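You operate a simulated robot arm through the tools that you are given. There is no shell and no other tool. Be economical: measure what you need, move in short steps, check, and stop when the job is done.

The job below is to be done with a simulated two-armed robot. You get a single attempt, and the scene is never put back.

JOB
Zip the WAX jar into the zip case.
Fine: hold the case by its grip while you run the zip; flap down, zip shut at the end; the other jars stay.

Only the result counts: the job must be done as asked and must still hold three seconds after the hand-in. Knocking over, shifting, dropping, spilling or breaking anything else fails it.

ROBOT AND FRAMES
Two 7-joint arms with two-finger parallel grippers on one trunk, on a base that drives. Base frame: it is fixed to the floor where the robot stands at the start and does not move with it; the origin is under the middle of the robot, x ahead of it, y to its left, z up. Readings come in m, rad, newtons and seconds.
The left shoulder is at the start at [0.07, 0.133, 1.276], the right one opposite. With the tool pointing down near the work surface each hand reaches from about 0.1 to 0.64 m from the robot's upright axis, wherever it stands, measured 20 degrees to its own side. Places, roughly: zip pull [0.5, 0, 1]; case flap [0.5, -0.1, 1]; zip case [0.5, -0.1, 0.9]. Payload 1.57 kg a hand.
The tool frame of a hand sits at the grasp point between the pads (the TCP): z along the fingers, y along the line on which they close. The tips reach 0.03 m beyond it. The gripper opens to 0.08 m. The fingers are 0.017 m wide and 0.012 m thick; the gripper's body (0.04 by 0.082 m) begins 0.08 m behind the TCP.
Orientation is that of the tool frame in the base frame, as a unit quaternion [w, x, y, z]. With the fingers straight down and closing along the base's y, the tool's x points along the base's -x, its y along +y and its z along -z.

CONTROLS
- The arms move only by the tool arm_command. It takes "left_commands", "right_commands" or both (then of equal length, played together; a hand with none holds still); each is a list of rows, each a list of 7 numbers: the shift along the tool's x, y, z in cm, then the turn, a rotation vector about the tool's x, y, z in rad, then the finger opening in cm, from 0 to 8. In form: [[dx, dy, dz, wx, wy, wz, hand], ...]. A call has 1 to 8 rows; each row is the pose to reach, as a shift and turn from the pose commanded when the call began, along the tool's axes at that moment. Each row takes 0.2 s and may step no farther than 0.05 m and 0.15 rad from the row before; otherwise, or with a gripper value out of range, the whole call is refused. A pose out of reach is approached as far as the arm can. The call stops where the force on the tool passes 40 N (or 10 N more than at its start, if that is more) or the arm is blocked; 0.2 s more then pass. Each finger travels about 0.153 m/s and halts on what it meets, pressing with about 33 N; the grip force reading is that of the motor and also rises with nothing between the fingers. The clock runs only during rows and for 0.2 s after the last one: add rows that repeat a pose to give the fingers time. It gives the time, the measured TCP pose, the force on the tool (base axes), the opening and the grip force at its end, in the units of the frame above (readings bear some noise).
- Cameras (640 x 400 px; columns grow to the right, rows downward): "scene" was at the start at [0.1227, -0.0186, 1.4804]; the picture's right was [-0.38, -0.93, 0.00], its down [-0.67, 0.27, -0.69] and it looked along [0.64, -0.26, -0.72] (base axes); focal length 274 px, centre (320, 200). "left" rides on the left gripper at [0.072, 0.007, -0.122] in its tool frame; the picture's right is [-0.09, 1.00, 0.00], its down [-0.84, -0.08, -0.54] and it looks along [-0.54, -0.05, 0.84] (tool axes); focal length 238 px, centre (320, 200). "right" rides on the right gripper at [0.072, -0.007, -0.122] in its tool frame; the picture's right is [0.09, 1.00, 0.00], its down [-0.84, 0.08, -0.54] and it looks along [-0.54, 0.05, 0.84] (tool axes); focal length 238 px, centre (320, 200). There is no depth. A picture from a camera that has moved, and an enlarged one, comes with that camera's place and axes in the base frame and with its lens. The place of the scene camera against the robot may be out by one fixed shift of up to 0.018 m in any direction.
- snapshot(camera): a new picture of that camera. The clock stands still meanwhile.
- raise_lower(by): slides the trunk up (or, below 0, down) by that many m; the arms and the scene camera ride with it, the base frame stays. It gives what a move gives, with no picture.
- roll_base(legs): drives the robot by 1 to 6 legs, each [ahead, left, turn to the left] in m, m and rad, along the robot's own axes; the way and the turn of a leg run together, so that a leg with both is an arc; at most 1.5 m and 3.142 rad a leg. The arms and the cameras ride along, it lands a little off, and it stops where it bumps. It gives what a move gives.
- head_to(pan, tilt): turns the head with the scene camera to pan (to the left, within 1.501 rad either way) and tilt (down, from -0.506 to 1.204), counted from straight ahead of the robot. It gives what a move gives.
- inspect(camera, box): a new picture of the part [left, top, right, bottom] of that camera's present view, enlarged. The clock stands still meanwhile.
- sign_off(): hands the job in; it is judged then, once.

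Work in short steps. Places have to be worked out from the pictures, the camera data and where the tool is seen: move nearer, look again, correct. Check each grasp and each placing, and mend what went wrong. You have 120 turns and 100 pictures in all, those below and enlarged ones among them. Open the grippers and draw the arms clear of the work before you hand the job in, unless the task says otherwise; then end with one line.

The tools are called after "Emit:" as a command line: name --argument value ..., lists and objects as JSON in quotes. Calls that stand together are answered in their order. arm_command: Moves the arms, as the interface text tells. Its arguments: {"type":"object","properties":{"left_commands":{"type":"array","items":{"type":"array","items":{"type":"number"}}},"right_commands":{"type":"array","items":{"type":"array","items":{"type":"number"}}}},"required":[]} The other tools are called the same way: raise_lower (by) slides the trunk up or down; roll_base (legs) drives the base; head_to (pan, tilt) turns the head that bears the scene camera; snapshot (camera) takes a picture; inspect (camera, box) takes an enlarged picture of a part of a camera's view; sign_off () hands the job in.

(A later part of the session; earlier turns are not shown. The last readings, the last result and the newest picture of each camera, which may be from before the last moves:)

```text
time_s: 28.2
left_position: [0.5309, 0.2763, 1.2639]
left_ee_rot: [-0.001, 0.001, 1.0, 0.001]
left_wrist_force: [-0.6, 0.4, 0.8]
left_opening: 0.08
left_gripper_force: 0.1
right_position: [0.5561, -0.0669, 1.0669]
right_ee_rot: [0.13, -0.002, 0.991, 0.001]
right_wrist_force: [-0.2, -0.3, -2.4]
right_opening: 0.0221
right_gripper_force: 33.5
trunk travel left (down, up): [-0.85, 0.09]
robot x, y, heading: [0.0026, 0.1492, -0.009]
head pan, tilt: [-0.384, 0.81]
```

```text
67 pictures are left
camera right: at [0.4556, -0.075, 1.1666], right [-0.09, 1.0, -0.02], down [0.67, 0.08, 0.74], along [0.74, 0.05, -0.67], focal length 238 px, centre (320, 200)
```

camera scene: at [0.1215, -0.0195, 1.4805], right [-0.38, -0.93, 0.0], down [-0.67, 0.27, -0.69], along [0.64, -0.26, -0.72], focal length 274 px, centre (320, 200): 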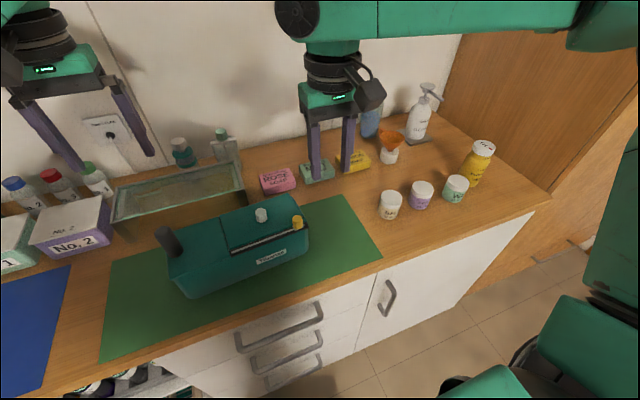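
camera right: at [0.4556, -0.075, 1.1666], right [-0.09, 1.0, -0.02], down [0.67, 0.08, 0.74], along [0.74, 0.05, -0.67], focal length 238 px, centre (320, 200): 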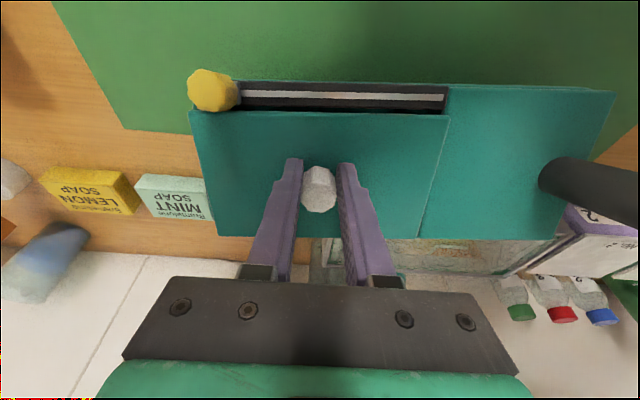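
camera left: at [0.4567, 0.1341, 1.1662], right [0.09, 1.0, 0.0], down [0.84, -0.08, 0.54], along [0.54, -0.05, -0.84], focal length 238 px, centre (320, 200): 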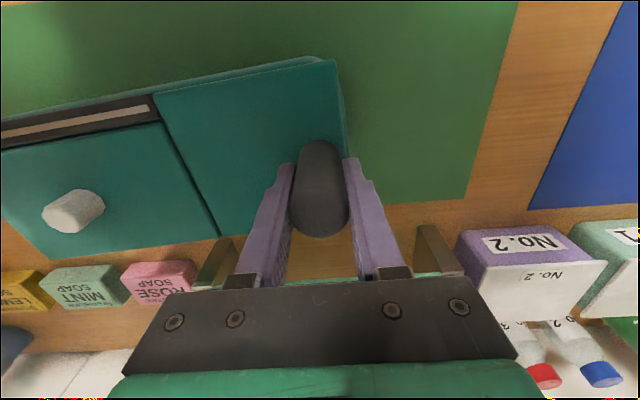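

The case appears fixed relative to the tilted camera, which suggests the whole case may be lifting. I check with the scene camera.

Emit:
inspect --camera "scene" --box '[220, 120, 480, 320]'

Emit:
snapshot --camera "scene"

```text
2.00 times, centred on (350, 220) of scene
camera zoom: at [0.1232, 0.1323, 1.4804], right [-0.38, -0.93, 0.0], down [-0.67, 0.27, -0.69], along [0.64, -0.26, -0.72], focal length 548 px, centre (260, 160)
```

zoom: 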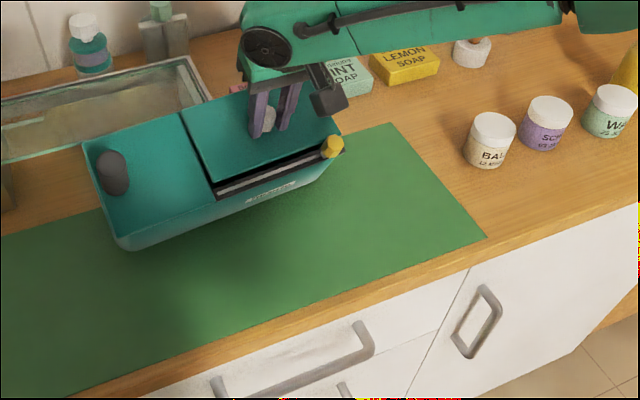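

```text
65 pictures are left
camera scene: at [0.1232, 0.1323, 1.4804], right [-0.38, -0.93, 0.0], down [-0.67, 0.27, -0.69], along [0.64, -0.26, -0.72], focal length 274 px, centre (320, 200)
```

scene: 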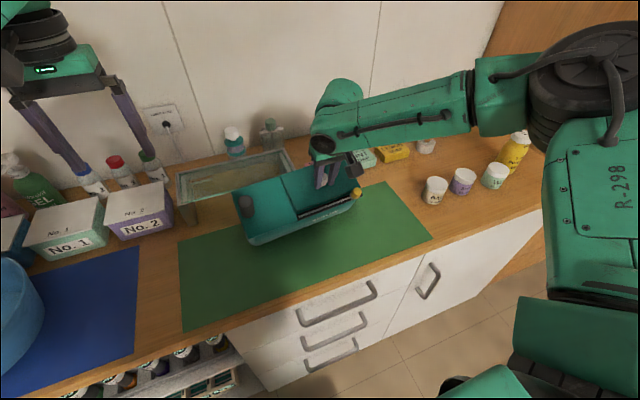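

The whole case is tipping on its back edge, not just the flap. I reverse the motion to set it back down.

Emit:
arm_command --right_commands '[[0.5, 0, 0.1, 0, 0.08, 0, 0.5], [1.1, 0, 0.2, 0, 0.16, 0, 0.5], [1.7, 0, 0.35, 0, 0.24, 0, 0.5], [2.3, 0, 0.6, 0, 0.3, 0, 0.5], [2.6, 0, 1.2, 0, 0.3, 0, 0.5], [2.88, 0, 1.8, 0, 0.3, 0, 0.5], [2.88, 0, 1.8, 0, 0.3, 0, 0.5]]'

Emit:
snapshot --camera "right"

Emit:
inspect --camera "scene" --box '[220, 120, 480, 320]'

```text
time_s: 29.8
left_position: [0.5307, 0.276, 1.264]
left_ee_rot: [-0.002, 0.001, 1.0, 0.0]
left_wrist_force: [-0.1, -0.7, 0.4]
left_opening: 0.0803
left_gripper_force: 0.0
right_position: [0.5332, -0.0672, 1.0425]
right_ee_rot: [-0.021, -0.002, 1.0, 0.002]
right_wrist_force: [1.1, 0.1, -0.7]
right_opening: 0.0216
right_gripper_force: 33.3
trunk travel left (down, up): [-0.85, 0.09]
robot x, y, heading: [-0.0004, 0.1535, -0.004]
head pan, tilt: [-0.384, 0.81]
```

```text
64 pictures are left
camera right: at [0.4671, -0.0747, 1.1673], right [-0.1, 1.0, 0.0], down [0.86, 0.08, 0.51], along [0.51, 0.05, -0.86], focal length 238 px, centre (320, 200)
```

right: 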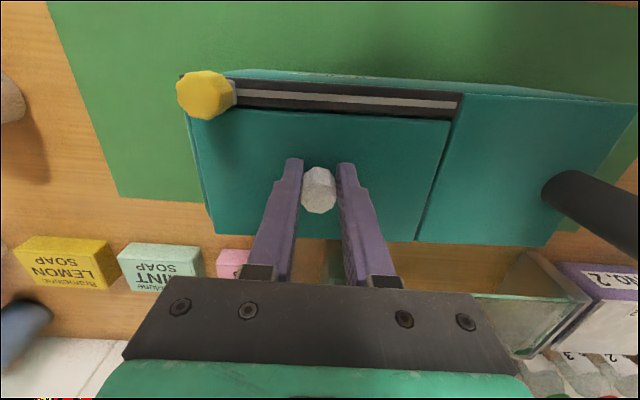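

```text
2.00 times, centred on (350, 220) of scene
camera zoom: at [0.1233, 0.1323, 1.4803], right [-0.38, -0.93, 0.0], down [-0.67, 0.27, -0.69], along [0.64, -0.26, -0.72], focal length 548 px, centre (260, 160)
```

zoom: 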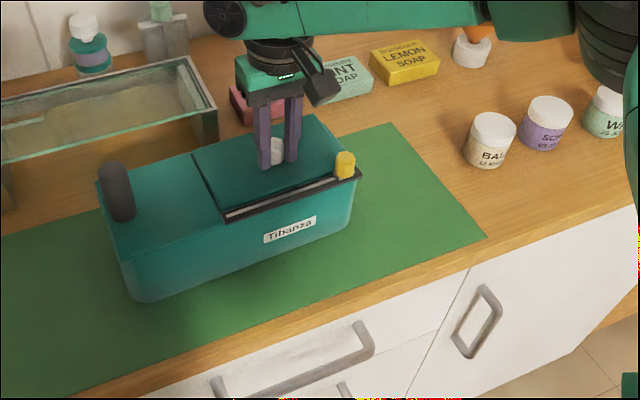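

The case is set back flat. It must be held by the grip while lifting the flap, so I release the knob, rise, and reposition the base a bit nearer (0.08 m ahead, 0.113 m right) so both hands reach comfortably.

Emit:
arm_command --left_commands '[[1, 0, 0, 0, 0, 0, 8], [2, 0, 0, 0, 0, 0, 8], [3, 0, 0, 0, 0, 0, 8], [4, 0, 0, 0, 0, 0, 8], [5, 0, 0, 0, 0, 0, 8], [6, 0, 0, 0, 0, 0, 8], [7, 0, 0, 0, 0, 0, 8], [8, 0, 0, 0, 0, 0, 8]]' --right_commands '[[0, 0, 0, 0, 0, 0, 3], [0, 0, 0, 0, 0, 0, 4], [0, 0, -3, 0, 0, 0, 4], [0, 0, -6, 0, 0, 0, 4], [0, 0, -9, 0, 0, 0, 4], [2, 0, -12, 0, 0, 0, 4], [5, 0, -14, 0, 0, 0, 4], [8, 0, -15, 0, 0, 0, 4]]'

Emit:
roll_base --legs '[[0, -0.113, 0], [0.08, 0, 0]]'

Emit:
snapshot --camera "right"

Emit:
snapshot --camera "left"

```text
time_s: 31.6
left_position: [0.4493, 0.2776, 1.2647]
left_ee_rot: [0.0, 0.001, 1.0, -0.001]
left_wrist_force: [0.3, -0.6, -0.1]
left_opening: 0.0801
left_gripper_force: 0.0
right_position: [0.4562, -0.0678, 1.1955]
right_ee_rot: [-0.018, -0.002, 1.0, -0.001]
right_wrist_force: [-0.3, -0.9, 0.8]
right_opening: 0.0398
right_gripper_force: 0.1
trunk travel left (down, up): [-0.85, 0.09]
robot x, y, heading: [0.0009, 0.152, -0.002]
head pan, tilt: [-0.384, 0.81]
```

```text
time_s: 33.5
left_position: [0.5239, 0.1629, 1.2679]
left_ee_rot: [0.003, 0.003, 1.0, -0.001]
left_wrist_force: [-0.8, 0.2, 1.0]
left_opening: 0.0801
left_gripper_force: 0.0
right_position: [0.5306, -0.182, 1.1974]
right_ee_rot: [-0.017, -0.001, 1.0, 0.0]
right_wrist_force: [-0.3, -0.6, 0.2]
right_opening: 0.0398
right_gripper_force: 0.1
trunk travel left (down, up): [-0.85, 0.09]
robot x, y, heading: [0.0786, 0.0396, -0.006]
head pan, tilt: [-0.384, 0.81]
```

```text
62 pictures are left
camera right: at [0.4631, -0.1896, 1.3227], right [-0.09, 1.0, 0.0], down [0.85, 0.08, 0.52], along [0.51, 0.05, -0.86], focal length 238 px, centre (320, 200)
```

right: 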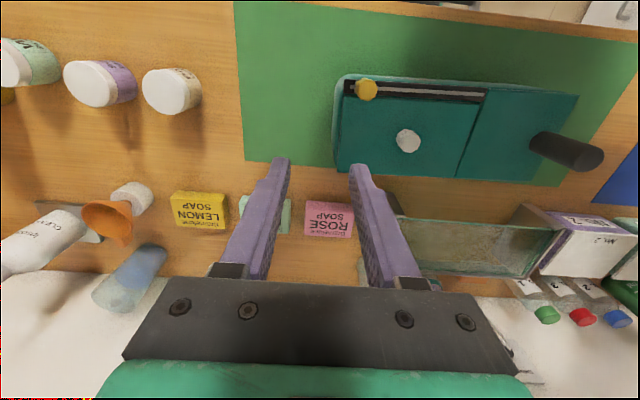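

```text
61 pictures are left
camera left: at [0.4508, 0.17, 1.3883], right [0.1, 1.0, 0.0], down [0.83, -0.08, 0.55], along [0.55, -0.05, -0.84], focal length 238 px, centre (320, 200)
```

left: 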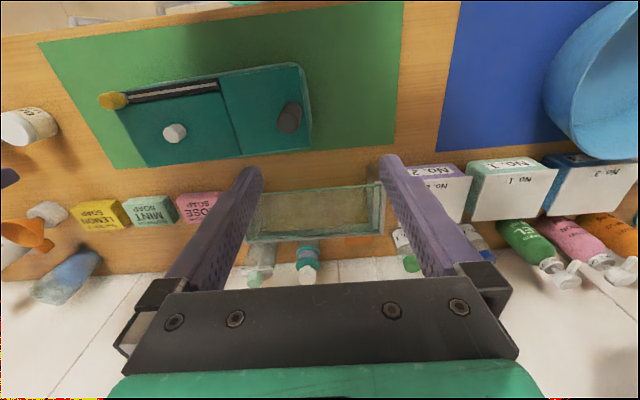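

Grip now at about (0.533,0.119), knob (0.544,-0.067). Both hands go down: left around the grip, right above the knob.

Emit:
arm_command --left_commands '[[-0.3, -2.2, 2, 0, 0, 0, 8], [-0.6, -4.4, 4, 0, 0, 0, 8], [-0.8, -4.4, 8, 0, 0, 0, 8], [-0.8, -4.4, 12, 0, 0, 0, 8], [-0.8, -4.4, 16, 0, 0, 0, 8], [-0.8, -4.4, 19, 0, 0, 0, 8], [-0.8, -4.4, 22.2, 0, 0, 0, 8], [-0.8, -4.4, 22.2, 0, 0, 0, 8]]' --right_commands '[[-0.2, 2, 0, 0, 0, 0, 4], [-0.4, 4, 1, 0, 0, 0, 4], [-0.6, 6, 2, 0, 0, 0, 4], [-0.8, 8, 4, 0, 0, 0, 4], [-1.1, 10, 6, 0, 0, 0, 4], [-1.4, 11.5, 7.5, 0, 0, 0, 4], [-1.5, 11.5, 9.5, 0, 0, 0, 4], [-1.5, 11.5, 9.5, 0, 0, 0, 4]]'

Emit:
snapshot --camera "right"

Emit:
snapshot --camera "left"

```text
time_s: 35.2
left_position: [0.5357, 0.1175, 1.0417]
left_ee_rot: [0.0, 0.004, 1.0, 0.0]
left_wrist_force: [-0.2, -0.3, 0.2]
left_opening: 0.0799
left_gripper_force: 0.0
right_position: [0.5482, -0.0681, 1.0991]
right_ee_rot: [-0.018, -0.001, 1.0, 0.001]
right_wrist_force: [-0.1, -0.6, -0.4]
right_opening: 0.04
right_gripper_force: 0.0
trunk travel left (down, up): [-0.85, 0.09]
robot x, y, heading: [0.0803, 0.0375, -0.007]
head pan, tilt: [-0.384, 0.81]
```

```text
60 pictures are left
camera right: at [0.482, -0.0761, 1.2237], right [-0.09, 1.0, 0.0], down [0.86, 0.08, 0.51], along [0.51, 0.05, -0.86], focal length 238 px, centre (320, 200)
```

right: 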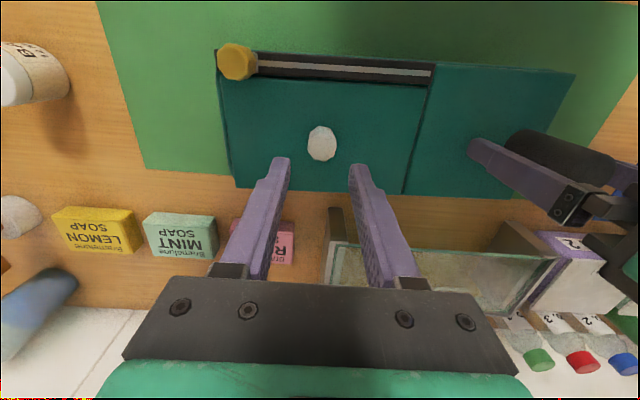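

```text
59 pictures are left
camera left: at [0.4657, 0.1248, 1.163], right [0.1, 1.0, 0.0], down [0.84, -0.08, 0.54], along [0.54, -0.05, -0.84], focal length 238 px, centre (320, 200)
```

left: 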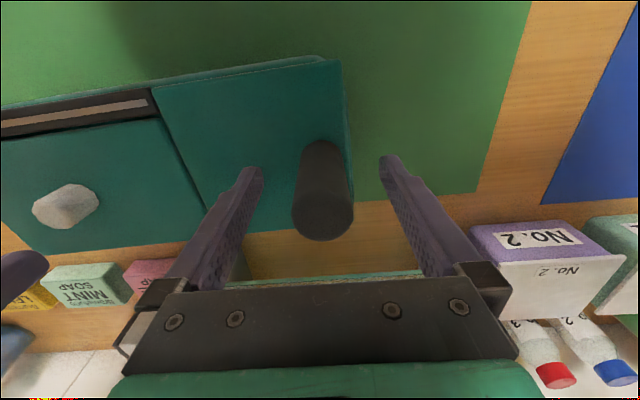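

Both are lined up. I close the left on the grip (nudge 0.4 cm to +y) and lower the right onto the knob and close.

Emit:
arm_command --left_commands '[[0, 0.4, 0, 0, 0, 0, 6], [0, 0.4, 0, 0, 0, 0, 3], [0, 0.4, 0, 0, 0, 0, 1], [0, 0.4, 0, 0, 0, 0, 1], [0, 0.4, 0, 0, 0, 0, 1], [0, 0.4, 0, 0, 0, 0, 1], [0, 0.4, 0, 0, 0, 0, 1]]' --right_commands '[[0, 0, 2, 0, 0, 0, 4], [0, 0, 4, 0, 0, 0, 4], [0, 0, 5, 0, 0, 0, 4], [0, 0, 6, 0, 0, 0, 4], [0, 0, 6, 0, 0, 0, 2], [0, 0, 6, 0, 0, 0, 0.5], [0, 0, 6, 0, 0, 0, 0.5]]'

Emit:
arm_command --right_commands '[[0, 0, -0.5, 0, 0, 0, 0.5], [0, 0, -1, 0, 0, 0, 0.5], [0, 0, -1, 0, 0, 0, 0.5]]'

Emit:
snapshot --camera "right"

Emit:
snapshot --camera "left"

```text
time_s: 36.9
left_position: [0.5363, 0.1193, 1.041]
left_ee_rot: [0.0, 0.005, 1.0, -0.002]
left_wrist_force: [1.7, -31.9, -6.8]
left_opening: 0.0296
left_gripper_force: 33.5
right_position: [0.5405, -0.0723, 1.0445]
right_ee_rot: [-0.016, -0.002, 1.0, 0.006]
right_wrist_force: [-1.8, 31.4, 7.8]
right_opening: 0.0326
right_gripper_force: 15.4
right hand out of reach, approached as far as the arm can: row 2, 3, 4, 5, 6, 7
trunk travel left (down, up): [-0.85, 0.09]
robot x, y, heading: [0.0785, 0.0378, -0.005]
head pan, tilt: [-0.384, 0.81]
```

```text
time_s: 37.6
left_position: [0.539, 0.1193, 1.0421]
left_ee_rot: [0.003, 0.003, 1.0, -0.005]
left_wrist_force: [0.8, -33.0, 7.9]
left_opening: 0.0296
left_gripper_force: 32.8
right_position: [0.5412, -0.0743, 1.0533]
right_ee_rot: [-0.02, -0.001, 1.0, 0.004]
right_wrist_force: [-1.9, 33.8, -9.2]
right_opening: 0.0345
right_gripper_force: 16.5
trunk travel left (down, up): [-0.85, 0.09]
robot x, y, heading: [0.0769, 0.035, -0.006]
head pan, tilt: [-0.384, 0.81]
```

```text
58 pictures are left
camera right: at [0.474, -0.0816, 1.1784], right [-0.09, 1.0, 0.01], down [0.86, 0.08, 0.51], along [0.51, 0.06, -0.86], focal length 238 px, centre (320, 200)
```

right: 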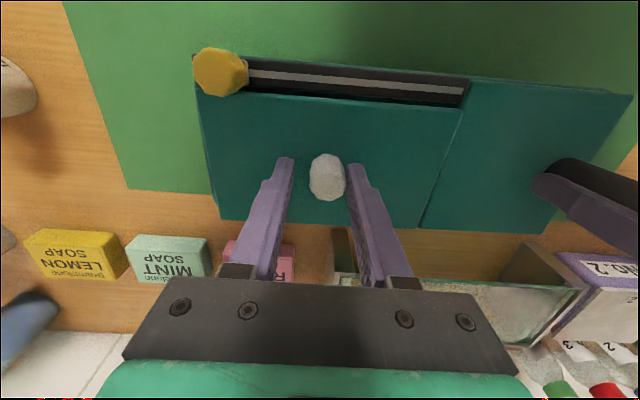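

```text
57 pictures are left
camera left: at [0.467, 0.1273, 1.1636], right [0.1, 1.0, -0.01], down [0.83, -0.08, 0.55], along [0.54, -0.06, -0.84], focal length 238 px, centre (320, 200)
```

left: 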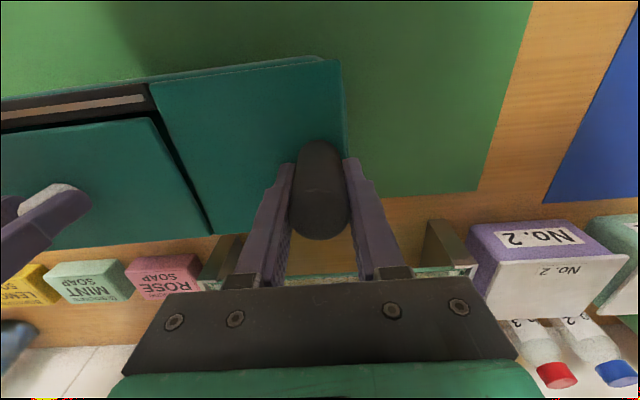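

With the grip held, the flap itself begins to lift (gap opening at the slit). The right hand is 8 mm too far right from a reach limit, so I shift it +y with a forward lean to centre on the knob.

Emit:
arm_command --right_commands '[[0, 0.4, 0.3, 0, -0.08, 0, 0.5], [0.1, 0.8, 0.3, 0, -0.16, 0, 0.5], [0.1, 0.8, 0.3, 0, -0.2, 0, 0.5], [0.1, 0.8, 0.3, 0, -0.2, 0, 0.5]]'

Emit:
snapshot --camera "right"

```text
time_s: 38.6
left_position: [0.5383, 0.1206, 1.0427]
left_ee_rot: [0.002, 0.003, 1.0, -0.002]
left_wrist_force: [5.4, -23.8, 11.5]
left_opening: 0.0293
left_gripper_force: 33.4
right_position: [0.5391, -0.0668, 1.0513]
right_ee_rot: [0.081, 0.0, 0.997, 0.002]
right_wrist_force: [-0.7, 22.2, -5.8]
right_opening: 0.0249
right_gripper_force: 11.0
trunk travel left (down, up): [-0.85, 0.09]
robot x, y, heading: [0.079, 0.0357, -0.005]
head pan, tilt: [-0.384, 0.81]
```

```text
56 pictures are left
camera right: at [0.4492, -0.0751, 1.16], right [-0.09, 1.0, -0.01], down [0.74, 0.08, 0.67], along [0.67, 0.05, -0.74], focal length 238 px, centre (320, 200)
```

right: 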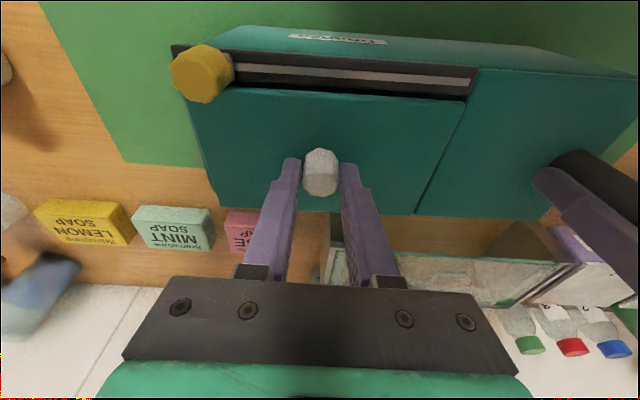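

Nearly centred. I follow the flap's arc upward, leaning a little more, with a small +y correction.

Emit:
arm_command --right_commands '[[-0.6, 0.2, -0.3, 0, -0.05, 0, 0.5], [-1.2, 0.4, -0.55, 0, -0.1, 0, 0.5], [-1.9, 0.4, -1.0, 0, -0.15, 0, 0.5], [-2.5, 0.4, -1.4, 0, -0.19, 0, 0.5], [-2.5, 0.4, -1.4, 0, -0.19, 0, 0.5]]'

Emit:
snapshot --camera "right"

Emit:
inspect --camera "scene" --box '[180, 140, 420, 300]'

```text
time_s: 39.9
left_position: [0.5381, 0.1199, 1.042]
left_ee_rot: [0.002, 0.002, 1.0, -0.003]
left_wrist_force: [5.9, -14.7, 19.1]
left_opening: 0.03
left_gripper_force: 32.7
right_position: [0.5617, -0.0631, 1.067]
right_ee_rot: [0.174, -0.001, 0.985, 0.001]
right_wrist_force: [-5.0, 15.8, -19.1]
right_opening: 0.0234
right_gripper_force: 33.4
trunk travel left (down, up): [-0.85, 0.09]
robot x, y, heading: [0.0786, 0.038, -0.005]
head pan, tilt: [-0.384, 0.81]
```

```text
55 pictures are left
camera right: at [0.4533, -0.0702, 1.1581], right [-0.09, 1.0, -0.03], down [0.6, 0.08, 0.8], along [0.8, 0.05, -0.6], focal length 238 px, centre (320, 200)
```

right: 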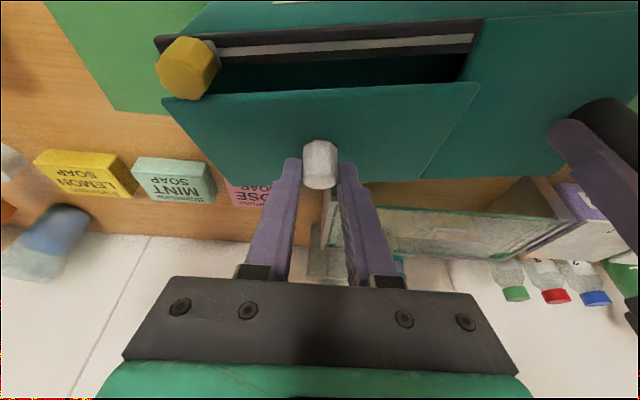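

```text
2.50 times, centred on (300, 220) of scene
camera zoom: at [0.2021, 0.0182, 1.4804], right [-0.38, -0.93, 0.0], down [-0.67, 0.27, -0.69], along [0.64, -0.26, -0.72], focal length 685 px, centre (370, 150)
```

zoom: 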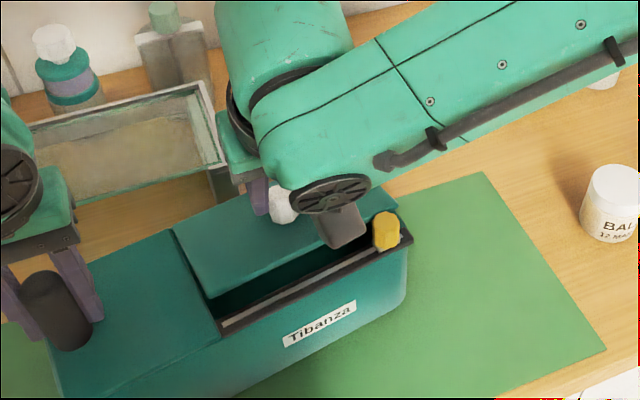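

The flap is opening and the zip edge stays put, so the zip is open. I continue the arc to about 60°.

Emit:
arm_command --right_commands '[[-0.7, 0.1, -0.1, 0, 0, 0, 0.5], [-1.4, 0.2, -0.1, 0, 0, 0, 0.5], [-2.1, 0.2, 0, 0, 0, 0, 0.5], [-2.75, 0.2, 0.05, 0, 0, 0, 0.5], [-2.75, 0.2, 0.05, 0, 0, 0, 0.5]]'

Emit:
snapshot --camera "right"

```text
time_s: 41.0
left_position: [0.5379, 0.1204, 1.0424]
left_ee_rot: [0.002, 0.003, 1.0, -0.003]
left_wrist_force: [16.6, -26.1, 19.2]
left_opening: 0.0288
left_gripper_force: 33.1
right_position: [0.5863, -0.0565, 1.0796]
right_ee_rot: [0.174, -0.003, 0.985, 0.003]
right_wrist_force: [-16.5, 31.5, -11.0]
right_opening: 0.0245
right_gripper_force: 33.0
trunk travel left (down, up): [-0.85, 0.09]
robot x, y, heading: [0.0796, 0.0381, -0.01]
head pan, tilt: [-0.384, 0.81]
```

```text
53 pictures are left
camera right: at [0.4774, -0.0648, 1.1689], right [-0.09, 1.0, -0.03], down [0.6, 0.08, 0.8], along [0.79, 0.06, -0.6], focal length 238 px, centre (320, 200)
```

right: 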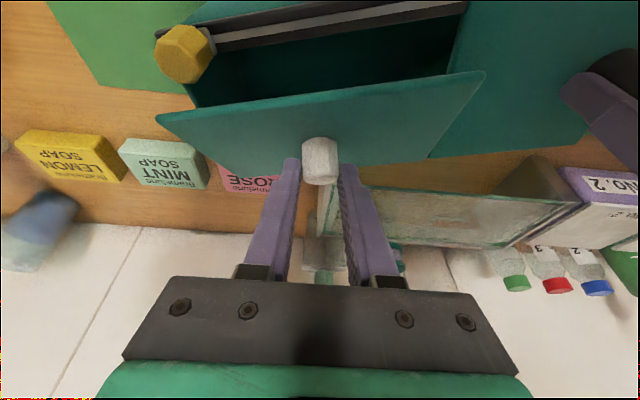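

The flap is at roughly 58° and stiff. I relieve the side force (+y), then open the fingers and see whether it stays up.

Emit:
arm_command --right_commands '[[0, 0.5, 0, 0, 0, 0, 0.5], [0, 0.5, 0, 0, 0, 0, 3], [0, 0.5, 0, 0, 0, 0, 4], [0, 0.5, -2, 0, 0, 0, 4], [0, 0.5, -4, 0, 0, 0, 4], [0, 0.5, -7, 0, 0, 0, 4]]'

Emit:
snapshot --camera "right"

Emit:
inspect --camera "scene" --box '[180, 140, 420, 300]'

```text
time_s: 42.5
left_position: [0.5359, 0.1207, 1.0427]
left_ee_rot: [0.001, 0.002, 1.0, 0.001]
left_wrist_force: [4.3, -0.4, 17.5]
left_opening: 0.0285
left_gripper_force: 33.3
right_position: [0.5607, -0.0566, 1.146]
right_ee_rot: [0.175, -0.001, 0.984, 0.001]
right_wrist_force: [0.2, 0.6, -0.1]
right_opening: 0.0399
right_gripper_force: 0.0
trunk travel left (down, up): [-0.85, 0.09]
robot x, y, heading: [0.0768, 0.0336, -0.003]
head pan, tilt: [-0.384, 0.81]
```

```text
52 pictures are left
camera right: at [0.4523, -0.063, 1.2353], right [-0.09, 1.0, -0.03], down [0.6, 0.08, 0.8], along [0.8, 0.05, -0.6], focal length 238 px, centre (320, 200)
```

right: 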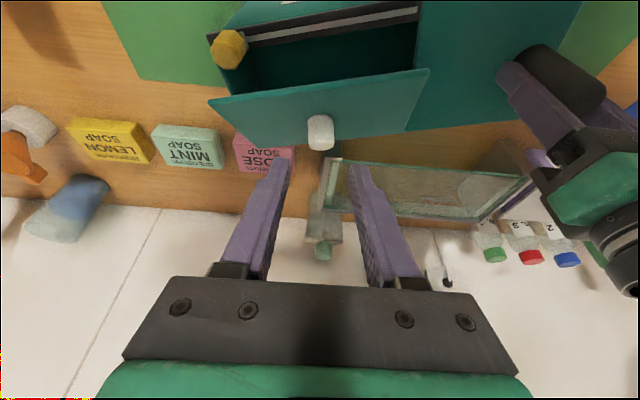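

```text
2.50 times, centred on (300, 220) of scene
camera zoom: at [0.1993, 0.0176, 1.4805], right [-0.38, -0.93, 0.0], down [-0.67, 0.27, -0.69], along [0.64, -0.26, -0.72], focal length 685 px, centre (370, 150)
```

zoom: 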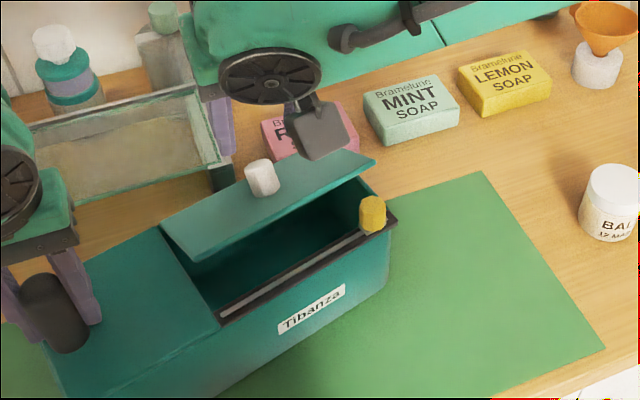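

The flap stays by itself at ~55°. I'll close the right fingers, bring them in front of the flap, then push its underside back past upright.

Emit:
arm_command --right_commands '[[0.5, 0, -2, 0, 0, 0, 2], [3.5, 0, -3.5, 0, 0, 0, 0], [7.0, 0, -4, 0, 0, 0, 0], [8.2, 0, -2, 0, 0, 0, 0], [8.8, 0, 0, 0, 0, 0, 0], [9.1, 0, 1.4, 0, 0, 0, 0], [9.1, 0, 1.4, 0, 0, 0, 0]]'

Emit:
snapshot --camera "right"

```text
time_s: 44.0
left_position: [0.5372, 0.121, 1.0413]
left_ee_rot: [0.0, 0.002, 1.0, 0.0]
left_wrist_force: [2.3, 0.7, 9.7]
left_opening: 0.0287
left_gripper_force: 32.9
right_position: [0.4827, -0.0543, 1.0973]
right_ee_rot: [0.175, 0.0, 0.985, 0.001]
right_wrist_force: [0.0, 0.0, -0.9]
right_opening: 0.0
right_gripper_force: 21.3
trunk travel left (down, up): [-0.85, 0.09]
robot x, y, heading: [0.0808, 0.0395, -0.007]
head pan, tilt: [-0.384, 0.81]
```

```text
50 pictures are left
camera right: at [0.3721, -0.062, 1.1879], right [-0.09, 1.0, -0.03], down [0.6, 0.08, 0.8], along [0.8, 0.05, -0.6], focal length 238 px, centre (320, 200)
```

right: 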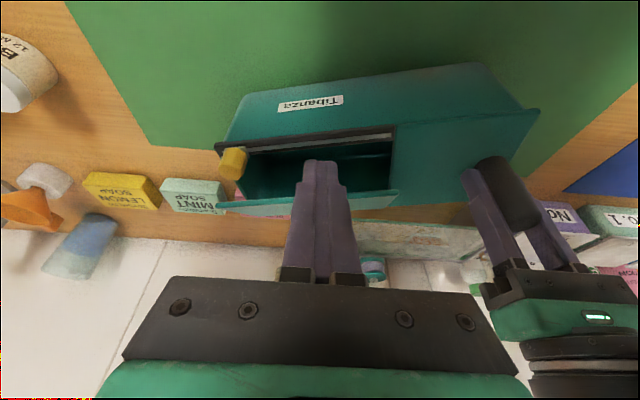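

Fingers sit in front of the flap. I push in +x about 11 cm at constant height.

Emit:
arm_command --right_commands '[[-1.9, 0, 0.7, 0, 0, 0, 0], [-3.8, 0, 1.4, 0, 0, 0, 0], [-5.2, 0, 1.9, 0, 0, 0, 0], [-6.6, 0, 2.4, 0, 0, 0, 0], [-8.0, 0, 2.9, 0, 0, 0, 0], [-9.2, 0, 3.35, 0, 0, 0, 0], [-10.3, 0, 3.75, 0, 0, 0, 0]]'

Emit:
snapshot --camera "right"

Emit:
inspect --camera "scene" --box '[180, 140, 420, 300]'

```text
time_s: 45.6
left_position: [0.5371, 0.121, 1.0426]
left_ee_rot: [0.0, 0.002, 1.0, 0.0]
left_wrist_force: [-0.5, 0.2, 5.0]
left_opening: 0.0286
left_gripper_force: 33.0
right_position: [0.5918, -0.0559, 1.0997]
right_ee_rot: [0.175, 0.001, 0.985, 0.0]
right_wrist_force: [-0.3, 0.2, 0.2]
right_opening: 0.0
right_gripper_force: 21.1
trunk travel left (down, up): [-0.85, 0.09]
robot x, y, heading: [0.0768, 0.0342, -0.01]
head pan, tilt: [-0.384, 0.81]
```

```text
49 pictures are left
camera right: at [0.4831, -0.0628, 1.1896], right [-0.09, 1.0, -0.03], down [0.6, 0.08, 0.8], along [0.8, 0.05, -0.6], focal length 238 px, centre (320, 200)
```

right: 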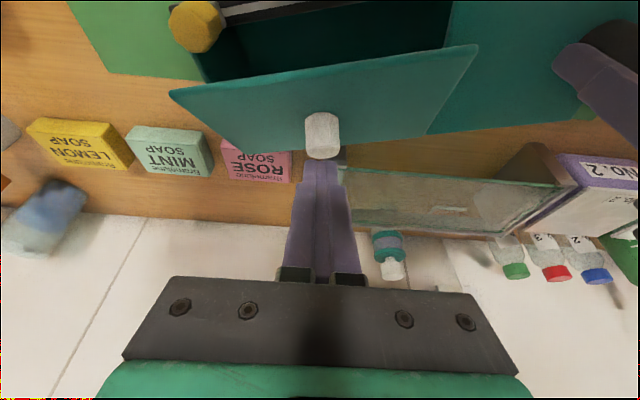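

```text
2.50 times, centred on (300, 220) of scene
camera zoom: at [0.2009, 0.0177, 1.4805], right [-0.38, -0.93, 0.0], down [-0.67, 0.27, -0.69], along [0.64, -0.26, -0.72], focal length 685 px, centre (370, 150)
```

zoom: 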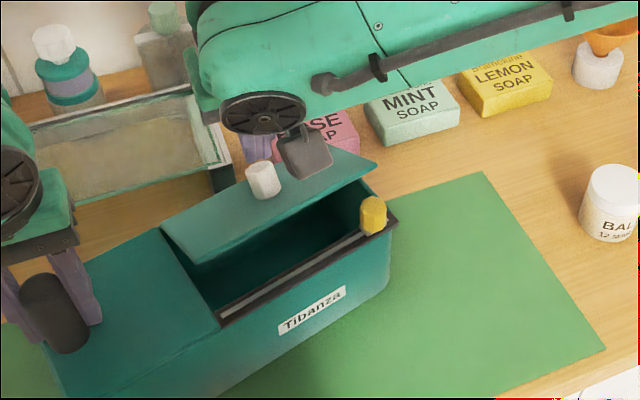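

No contact: the flap is only at ~40° with its edge at z≈1.065, so the fingers passed over it. I go back over and lower to tip height ~1.035 in front.

Emit:
arm_command --right_commands '[[-0.86, 0, -2.35, 0, 0, 0, 0], [2.9, 0, -3.72, 0, 0, 0, 0], [6.66, 0, -5.09, 0, 0, 0, 0], [10.4, 0, -6.47, 0, 0, 0, 0], [11.45, 0, -3.65, 0, 0, 0, 0], [12.5, 0, -0.64, 0, 0, 0, 0], [12.5, 0, -0.64, 0, 0, 0, 0]]'

Emit:
snapshot --camera "right"

```text
time_s: 47.2
left_position: [0.5375, 0.1212, 1.0423]
left_ee_rot: [0.002, 0.002, 1.0, 0.0]
left_wrist_force: [0.4, 0.1, 0.4]
left_opening: 0.0289
left_gripper_force: 32.5
right_position: [0.4729, -0.0562, 1.0599]
right_ee_rot: [0.174, 0.0, 0.985, 0.002]
right_wrist_force: [-0.2, 0.6, -0.5]
right_opening: 0.0
right_gripper_force: 21.3
trunk travel left (down, up): [-0.85, 0.09]
robot x, y, heading: [0.0771, 0.0369, -0.009]
head pan, tilt: [-0.384, 0.81]
```

```text
47 pictures are left
camera right: at [0.3635, -0.0635, 1.1509], right [-0.09, 1.0, -0.03], down [0.6, 0.08, 0.8], along [0.8, 0.05, -0.6], focal length 238 px, centre (320, 200)
```

right: 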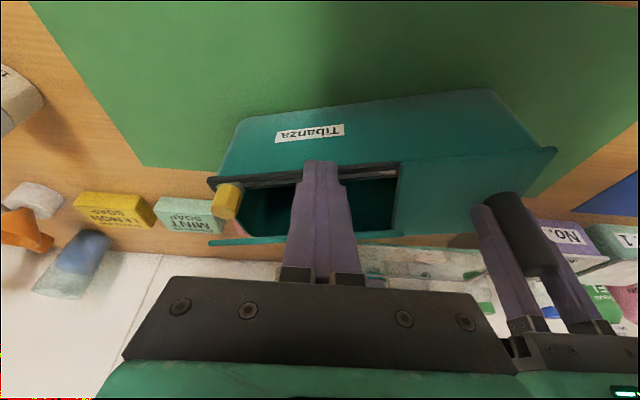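

Tip is now beneath the flap's edge. I push +x with a slight rise so the fingers lift and swing the flap back.

Emit:
arm_command --right_commands '[[-1.8, 0, 0.4, 0, 0, 0, 0], [-3.6, 0, 0.7, 0, 0, 0, 0], [-5.4, 0, 1.0, 0, 0, 0, 0], [-7.0, 0, 1.3, 0, 0, 0, 0], [-8.7, 0, 1.5, 0, 0, 0, 0], [-10, 0, 1.5, 0, 0, 0, 0], [-10, 0, 1.5, 0, 0, 0, 0]]'

Emit:
snapshot --camera "right"

Emit:
inspect --camera "scene" --box '[180, 140, 420, 300]'

```text
time_s: 48.9
left_position: [0.5379, 0.1199, 1.0422]
left_ee_rot: [0.0, 0.002, 1.0, 0.0]
left_wrist_force: [9.4, -3.7, -4.0]
left_opening: 0.0288
left_gripper_force: 33.0
right_position: [0.5728, -0.0539, 1.0831]
right_ee_rot: [0.176, 0.0, 0.984, 0.0]
right_wrist_force: [-8.6, 4.0, 8.7]
right_opening: 0.0
right_gripper_force: 20.9
trunk travel left (down, up): [-0.85, 0.09]
robot x, y, heading: [0.0823, 0.0365, -0.006]
head pan, tilt: [-0.384, 0.81]
```

```text
46 pictures are left
camera right: at [0.4634, -0.0615, 1.1738], right [-0.09, 1.0, -0.03], down [0.6, 0.08, 0.8], along [0.8, 0.05, -0.6], focal length 238 px, centre (320, 200)
```

right: 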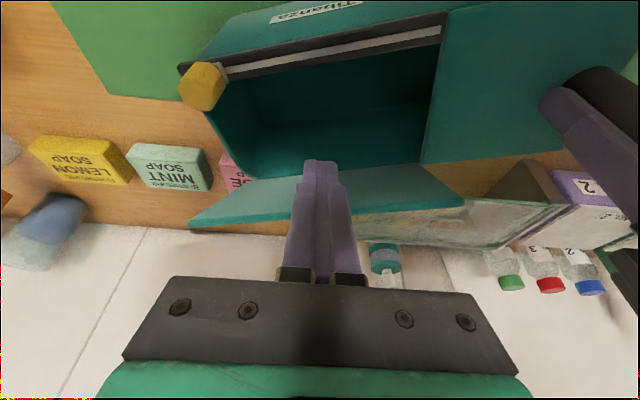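

```text
2.50 times, centred on (300, 220) of scene
camera zoom: at [0.2012, 0.0185, 1.4805], right [-0.38, -0.93, 0.0], down [-0.67, 0.27, -0.69], along [0.64, -0.26, -0.72], focal length 685 px, centre (370, 150)
```

zoom: 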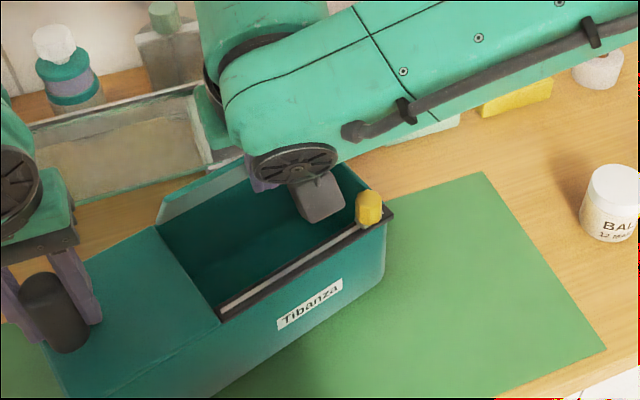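

Opening is now clear inside; the flap is around 65–70°. I push another 3.5 cm.

Emit:
arm_command --right_commands '[[-1.1, 0, 0.15, 0, 0, 0, 0], [-2.2, 0, 0.3, 0, 0, 0, 0], [-3.5, 0, 0.5, 0, 0, 0, 0], [-3.5, 0, 0.5, 0, 0, 0, 0]]'

Emit:
snapshot --camera "right"

```text
time_s: 49.6
left_position: [0.5352, 0.12, 1.042]
left_ee_rot: [0.001, 0.003, 1.0, -0.002]
left_wrist_force: [0.7, 0.2, -0.8]
left_opening: 0.0294
left_gripper_force: 33.4
right_position: [0.5987, -0.0517, 1.0933]
right_ee_rot: [0.18, -0.004, 0.984, 0.004]
right_wrist_force: [-4.4, 0.9, 9.3]
right_opening: 0.0001
right_gripper_force: 20.9
trunk travel left (down, up): [-0.85, 0.09]
robot x, y, heading: [0.0778, 0.0352, -0.002]
head pan, tilt: [-0.384, 0.81]
stopped in row 3 (right hand): the force on the tool passed its limit (the readings are from after the stop); the commanded pose is now the measured one
```

```text
44 pictures are left
camera right: at [0.4888, -0.06, 1.1825], right [-0.09, 1.0, -0.03], down [0.59, 0.08, 0.8], along [0.8, 0.06, -0.6], focal length 238 px, centre (320, 200)
```

right: 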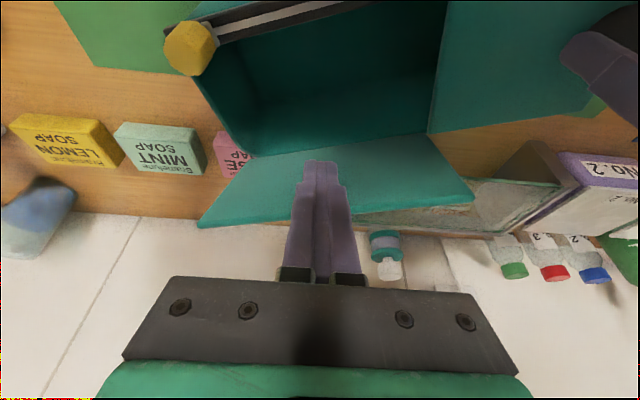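

Force limit reached: the flap is at its open stop, past upright. I back the right hand off and up, and release the left from the grip and raise it.

Emit:
arm_command --left_commands '[[0, 0, 0, 0, 0, 0, 5], [0, 0, 0, 0, 0, 0, 8], [0, 0, -3, 0, 0, 0, 8], [0, 0, -7, 0, 0, 0, 8], [0, 0, -11, 0, 0, 0, 8], [0, 0, -15, 0, 0, 0, 8], [0, 0, -19, 0, 0, 0, 8], [0, 0, -22, 0, 0, 0, 8]]' --right_commands '[[2, 0, -0.7, 0, 0, 0, 0], [4, 0, -1.5, 0, 0, 0, 0], [5, 0, -5, 0, 0.1, 0, 0], [5, 0, -8, 0, 0.2, 0, 0], [5, 0, -11, 0, 0.3, 0, 0], [5, 0, -14, 0, 0.36, 0, 0], [4.8, 0, -15.7, 0, 0.36, 0, 4], [4.8, 0, -15.7, 0, 0.36, 0, 8]]'

Emit:
snapshot --camera "scene"

Emit:
snapshot --camera "right"

```text
time_s: 51.4
left_position: [0.536, 0.1196, 1.261]
left_ee_rot: [0.0, 0.003, 1.0, -0.002]
left_wrist_force: [0.0, -0.2, 0.6]
left_opening: 0.0799
left_gripper_force: 0.1
right_position: [0.5003, -0.0552, 1.2222]
right_ee_rot: [-0.002, -0.004, 1.0, 0.003]
right_wrist_force: [-0.4, 0.5, 0.5]
right_opening: 0.0802
right_gripper_force: 0.1
trunk travel left (down, up): [-0.85, 0.09]
robot x, y, heading: [0.0792, 0.0361, -0.005]
head pan, tilt: [-0.384, 0.81]
```

```text
43 pictures are left
camera scene: at [0.2009, 0.0174, 1.4804], right [-0.38, -0.93, 0.0], down [-0.67, 0.28, -0.69], along [0.64, -0.26, -0.72], focal length 274 px, centre (320, 200)
```

scene: 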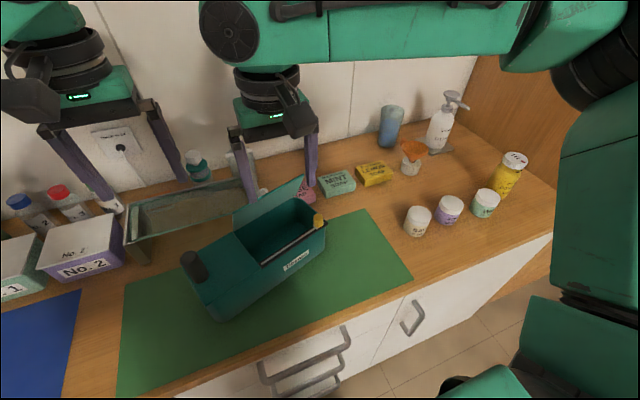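

```text
42 pictures are left
camera right: at [0.4294, -0.0634, 1.3444], right [-0.1, 0.99, 0.01], down [0.84, 0.08, 0.54], along [0.54, 0.06, -0.84], focal length 238 px, centre (320, 200)
```

right: 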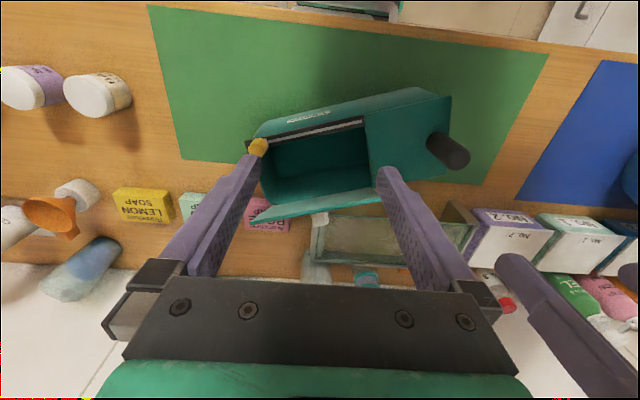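

The flap stays open. I now drive 0.29 m right towards the WAX jar, hands high.

Emit:
roll_base --legs '[[0, -0.29, 0]]'

Emit:
arm_command --right_commands '[[1, -3.5, 1, 0, 0, 0, 8], [2, -7, 2, 0, 0, 0, 8], [3, -10.5, 3, 0, 0, 0, 8], [3.5, -14, 4, 0, 0, 0, 8], [4, -17.5, 5, 0, 0, 0, 8], [4, -21, 6, 0, 0, 0, 8], [4, -24.5, 6, 0, 0, 0, 8], [4, -26, 6, 0, 0, 0, 8]]'

Emit:
snapshot --camera "right"

```text
time_s: 53.4
left_position: [0.5358, -0.1628, 1.2608]
left_ee_rot: [0.0, 0.003, 1.0, -0.003]
left_wrist_force: [0.9, 0.3, -0.4]
left_opening: 0.0798
left_gripper_force: 0.0
right_position: [0.5004, -0.3385, 1.2212]
right_ee_rot: [-0.002, -0.005, 1.0, 0.002]
right_wrist_force: [-0.9, 0.2, 0.7]
right_opening: 0.08
right_gripper_force: 0.2
trunk travel left (down, up): [-0.85, 0.09]
robot x, y, heading: [0.0772, -0.2476, -0.005]
head pan, tilt: [-0.384, 0.81]
```

```text
time_s: 55.2
left_position: [0.5346, -0.1658, 1.2601]
left_ee_rot: [0.001, 0.003, 1.0, -0.003]
left_wrist_force: [-1.3, 0.2, 0.3]
left_opening: 0.08
left_gripper_force: 0.0
right_position: [0.4628, -0.6009, 1.1604]
right_ee_rot: [-0.001, -0.005, 1.0, 0.003]
right_wrist_force: [-0.1, -0.1, 1.2]
right_opening: 0.0801
right_gripper_force: 0.0
trunk travel left (down, up): [-0.85, 0.09]
robot x, y, heading: [0.0802, -0.2547, -0.007]
head pan, tilt: [-0.384, 0.81]
```

```text
41 pictures are left
camera right: at [0.3907, -0.6096, 1.2827], right [-0.1, 0.99, 0.01], down [0.84, 0.08, 0.54], along [0.54, 0.06, -0.84], focal length 238 px, centre (320, 200)
```

right: 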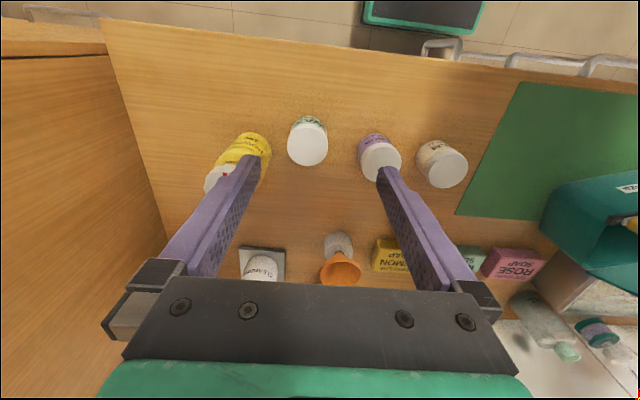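

WAX (green label) lid is at about (0.519,-0.612), POWDER at (0.54,-0.705), SCRUB at (0.521,-0.505), so closing along y just fits. I move above it to z≈1.10 and refine.

Emit:
arm_command --right_commands '[[-1.5, -0.3, 0, 0, 0, 0, 8], [-3, -0.6, 1, 0, 0, 0, 8], [-4.5, -0.9, 3, 0, 0, 0, 8], [-5.5, -1.1, 5, 0, 0, 0, 8], [-5.5, -1.1, 6, 0, 0, 0, 8], [-5.5, -1.1, 6, 0, 0, 0, 8]]'

Emit:
snapshot --camera "right"

Emit:
snapshot --camera "scene"

```text
time_s: 56.6
left_position: [0.5355, -0.1654, 1.2595]
left_ee_rot: [0.0, 0.003, 1.0, -0.002]
left_wrist_force: [-0.2, 0.6, 0.4]
left_opening: 0.0801
left_gripper_force: 0.0
right_position: [0.5159, -0.6107, 1.1006]
right_ee_rot: [-0.002, -0.005, 1.0, 0.004]
right_wrist_force: [0.6, 0.1, 0.2]
right_opening: 0.0799
right_gripper_force: 0.0
trunk travel left (down, up): [-0.85, 0.09]
robot x, y, heading: [0.0769, -0.2479, -0.001]
head pan, tilt: [-0.384, 0.81]
```

```text
40 pictures are left
camera right: at [0.4454, -0.6189, 1.2217], right [-0.1, 0.99, 0.01], down [0.84, 0.08, 0.54], along [0.54, 0.06, -0.84], focal length 238 px, centre (320, 200)
```

right: 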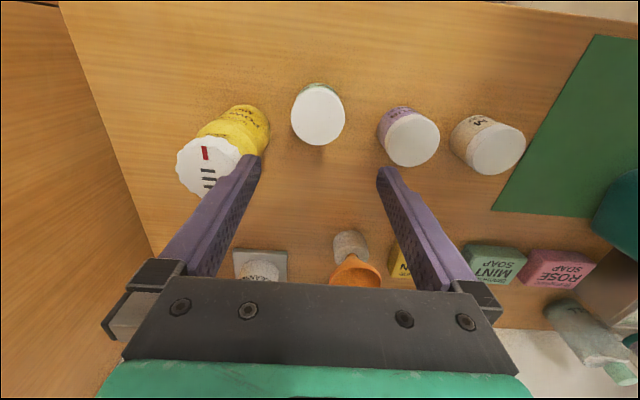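

```text
39 pictures are left
camera scene: at [0.2, -0.2687, 1.4804], right [-0.38, -0.93, 0.0], down [-0.67, 0.27, -0.69], along [0.64, -0.26, -0.72], focal length 274 px, centre (320, 200)
```

scene: 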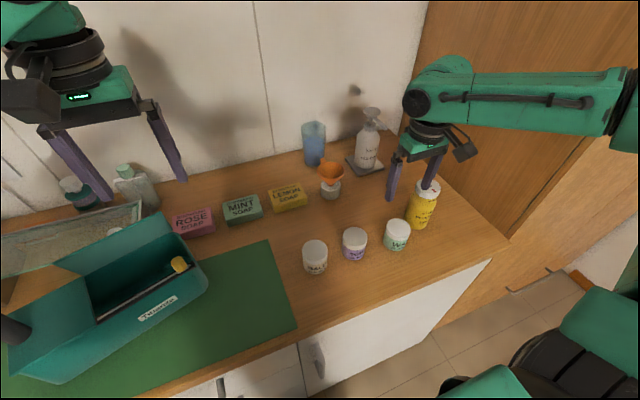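

POWDER's edge is too close for a y-closing finger (only ~3 mm). I yaw the hand by ~1.05 rad so its fingers straddle WAX mostly along x, staying at this height.

Emit:
arm_command --right_commands '[[0.1, 0, 0, 0, 0, 0.15, 8], [0.2, 0, 0, 0, 0, 0.3, 8], [0.3, 0, 0, 0, 0, 0.45, 8], [0.4, 0, 0, 0, 0, 0.6, 8], [0.5, 0, 0, 0, 0, 0.75, 8], [0.6, 0, 0, 0, 0, 0.9, 8], [0.6, 0, 0, 0, 0, 1.05, 8], [0.6, 0, 0, 0, 0, 1.05, 8]]'

Emit:
snapshot --camera "right"

```text
time_s: 58.4
left_position: [0.5354, -0.166, 1.2599]
left_ee_rot: [0.0, 0.002, 1.0, -0.003]
left_wrist_force: [-0.5, -0.7, 0.3]
left_opening: 0.0798
left_gripper_force: 0.0
right_position: [0.5104, -0.6107, 1.0987]
right_ee_rot: [-0.003, 0.499, 0.867, 0.003]
right_wrist_force: [0.3, -0.2, -0.1]
right_opening: 0.08
right_gripper_force: 0.0
trunk travel left (down, up): [-0.85, 0.09]
robot x, y, heading: [0.0776, -0.253, -0.002]
head pan, tilt: [-0.384, 0.81]
```

```text
38 pictures are left
camera right: at [0.4695, -0.5528, 1.222], right [0.81, 0.58, 0.0], down [0.49, -0.69, 0.54], along [0.31, -0.43, -0.84], focal length 238 px, centre (320, 200)
```

right: 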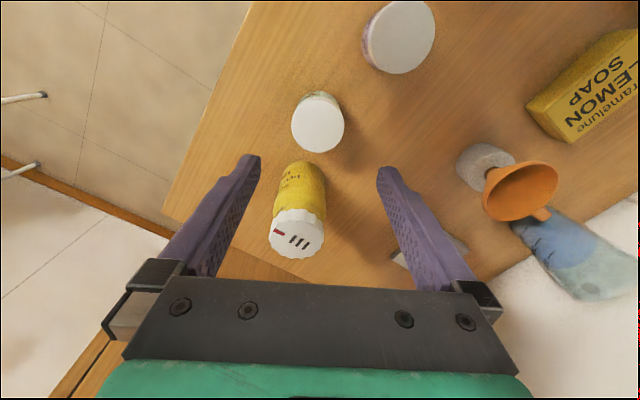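

The yaw worked and WAX lies at about (0.507,-0.610). I descend to z≈1.01 with a small correction and check alignment.

Emit:
arm_command --right_commands '[[0.1, -0.1, 3, 0, 0, 0, 8], [0.2, -0.2, 6, 0, 0, 0, 8], [0.2, -0.2, 9, 0, 0, 0, 8], [0.2, -0.2, 9, 0, 0, 0, 8]]'

Emit:
snapshot --camera "right"

```text
time_s: 59.4
left_position: [0.5347, -0.1656, 1.2612]
left_ee_rot: [-0.001, 0.003, 1.0, -0.003]
left_wrist_force: [0.2, 0.7, 0.2]
left_opening: 0.0801
left_gripper_force: 0.1
right_position: [0.5067, -0.6119, 1.0074]
right_ee_rot: [-0.003, 0.497, 0.868, 0.003]
right_wrist_force: [0.0, 0.1, 0.2]
right_opening: 0.08
right_gripper_force: 0.0
trunk travel left (down, up): [-0.85, 0.09]
robot x, y, heading: [0.0794, -0.2499, -0.009]
head pan, tilt: [-0.384, 0.81]
```

```text
37 pictures are left
camera right: at [0.4652, -0.5538, 1.1305], right [0.81, 0.58, 0.0], down [0.49, -0.69, 0.54], along [0.31, -0.43, -0.84], focal length 238 px, centre (320, 200)
```

right: 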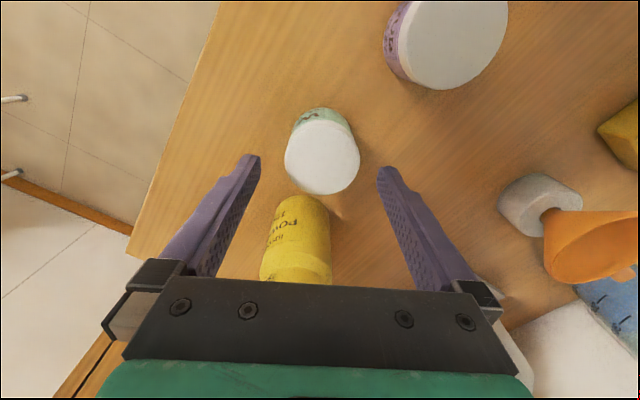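

Alignment is good: lid at (0.508,-0.609). I descend to TCP z≈0.94 and close on the jar.

Emit:
arm_command --right_commands '[[0.2, 0.25, 2.5, 0, 0, 0, 8], [0.2, 0.25, 5, 0, 0, 0, 8], [0.2, 0.25, 6.6, 0, 0, 0, 8], [0.2, 0.25, 6.6, 0, 0, 0, 6.5], [0.2, 0.25, 6.6, 0, 0, 0, 4], [0.2, 0.25, 6.6, 0, 0, 0, 4]]'

Emit:
snapshot --camera "right"

```text
time_s: 60.8
left_position: [0.5362, -0.1667, 1.2597]
left_ee_rot: [-0.001, 0.002, 1.0, -0.002]
left_wrist_force: [0.9, 0.4, -1.1]
left_opening: 0.08
left_gripper_force: 0.0
right_position: [0.5084, -0.6061, 0.9403]
right_ee_rot: [-0.004, 0.497, 0.868, 0.002]
right_wrist_force: [1.2, 0.2, -0.1]
right_opening: 0.0561
right_gripper_force: 33.0
trunk travel left (down, up): [-0.85, 0.09]
robot x, y, heading: [0.081, -0.2499, -0.004]
head pan, tilt: [-0.384, 0.81]
```

```text
36 pictures are left
camera right: at [0.4673, -0.5492, 1.0649], right [0.81, 0.58, 0.0], down [0.49, -0.69, 0.54], along [0.31, -0.43, -0.84], focal length 238 px, centre (320, 200)
```

right: 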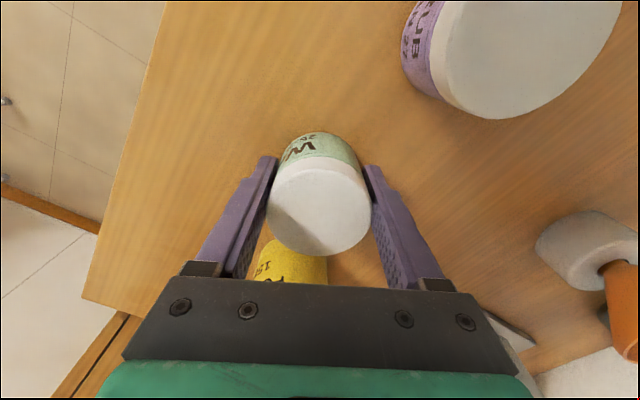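

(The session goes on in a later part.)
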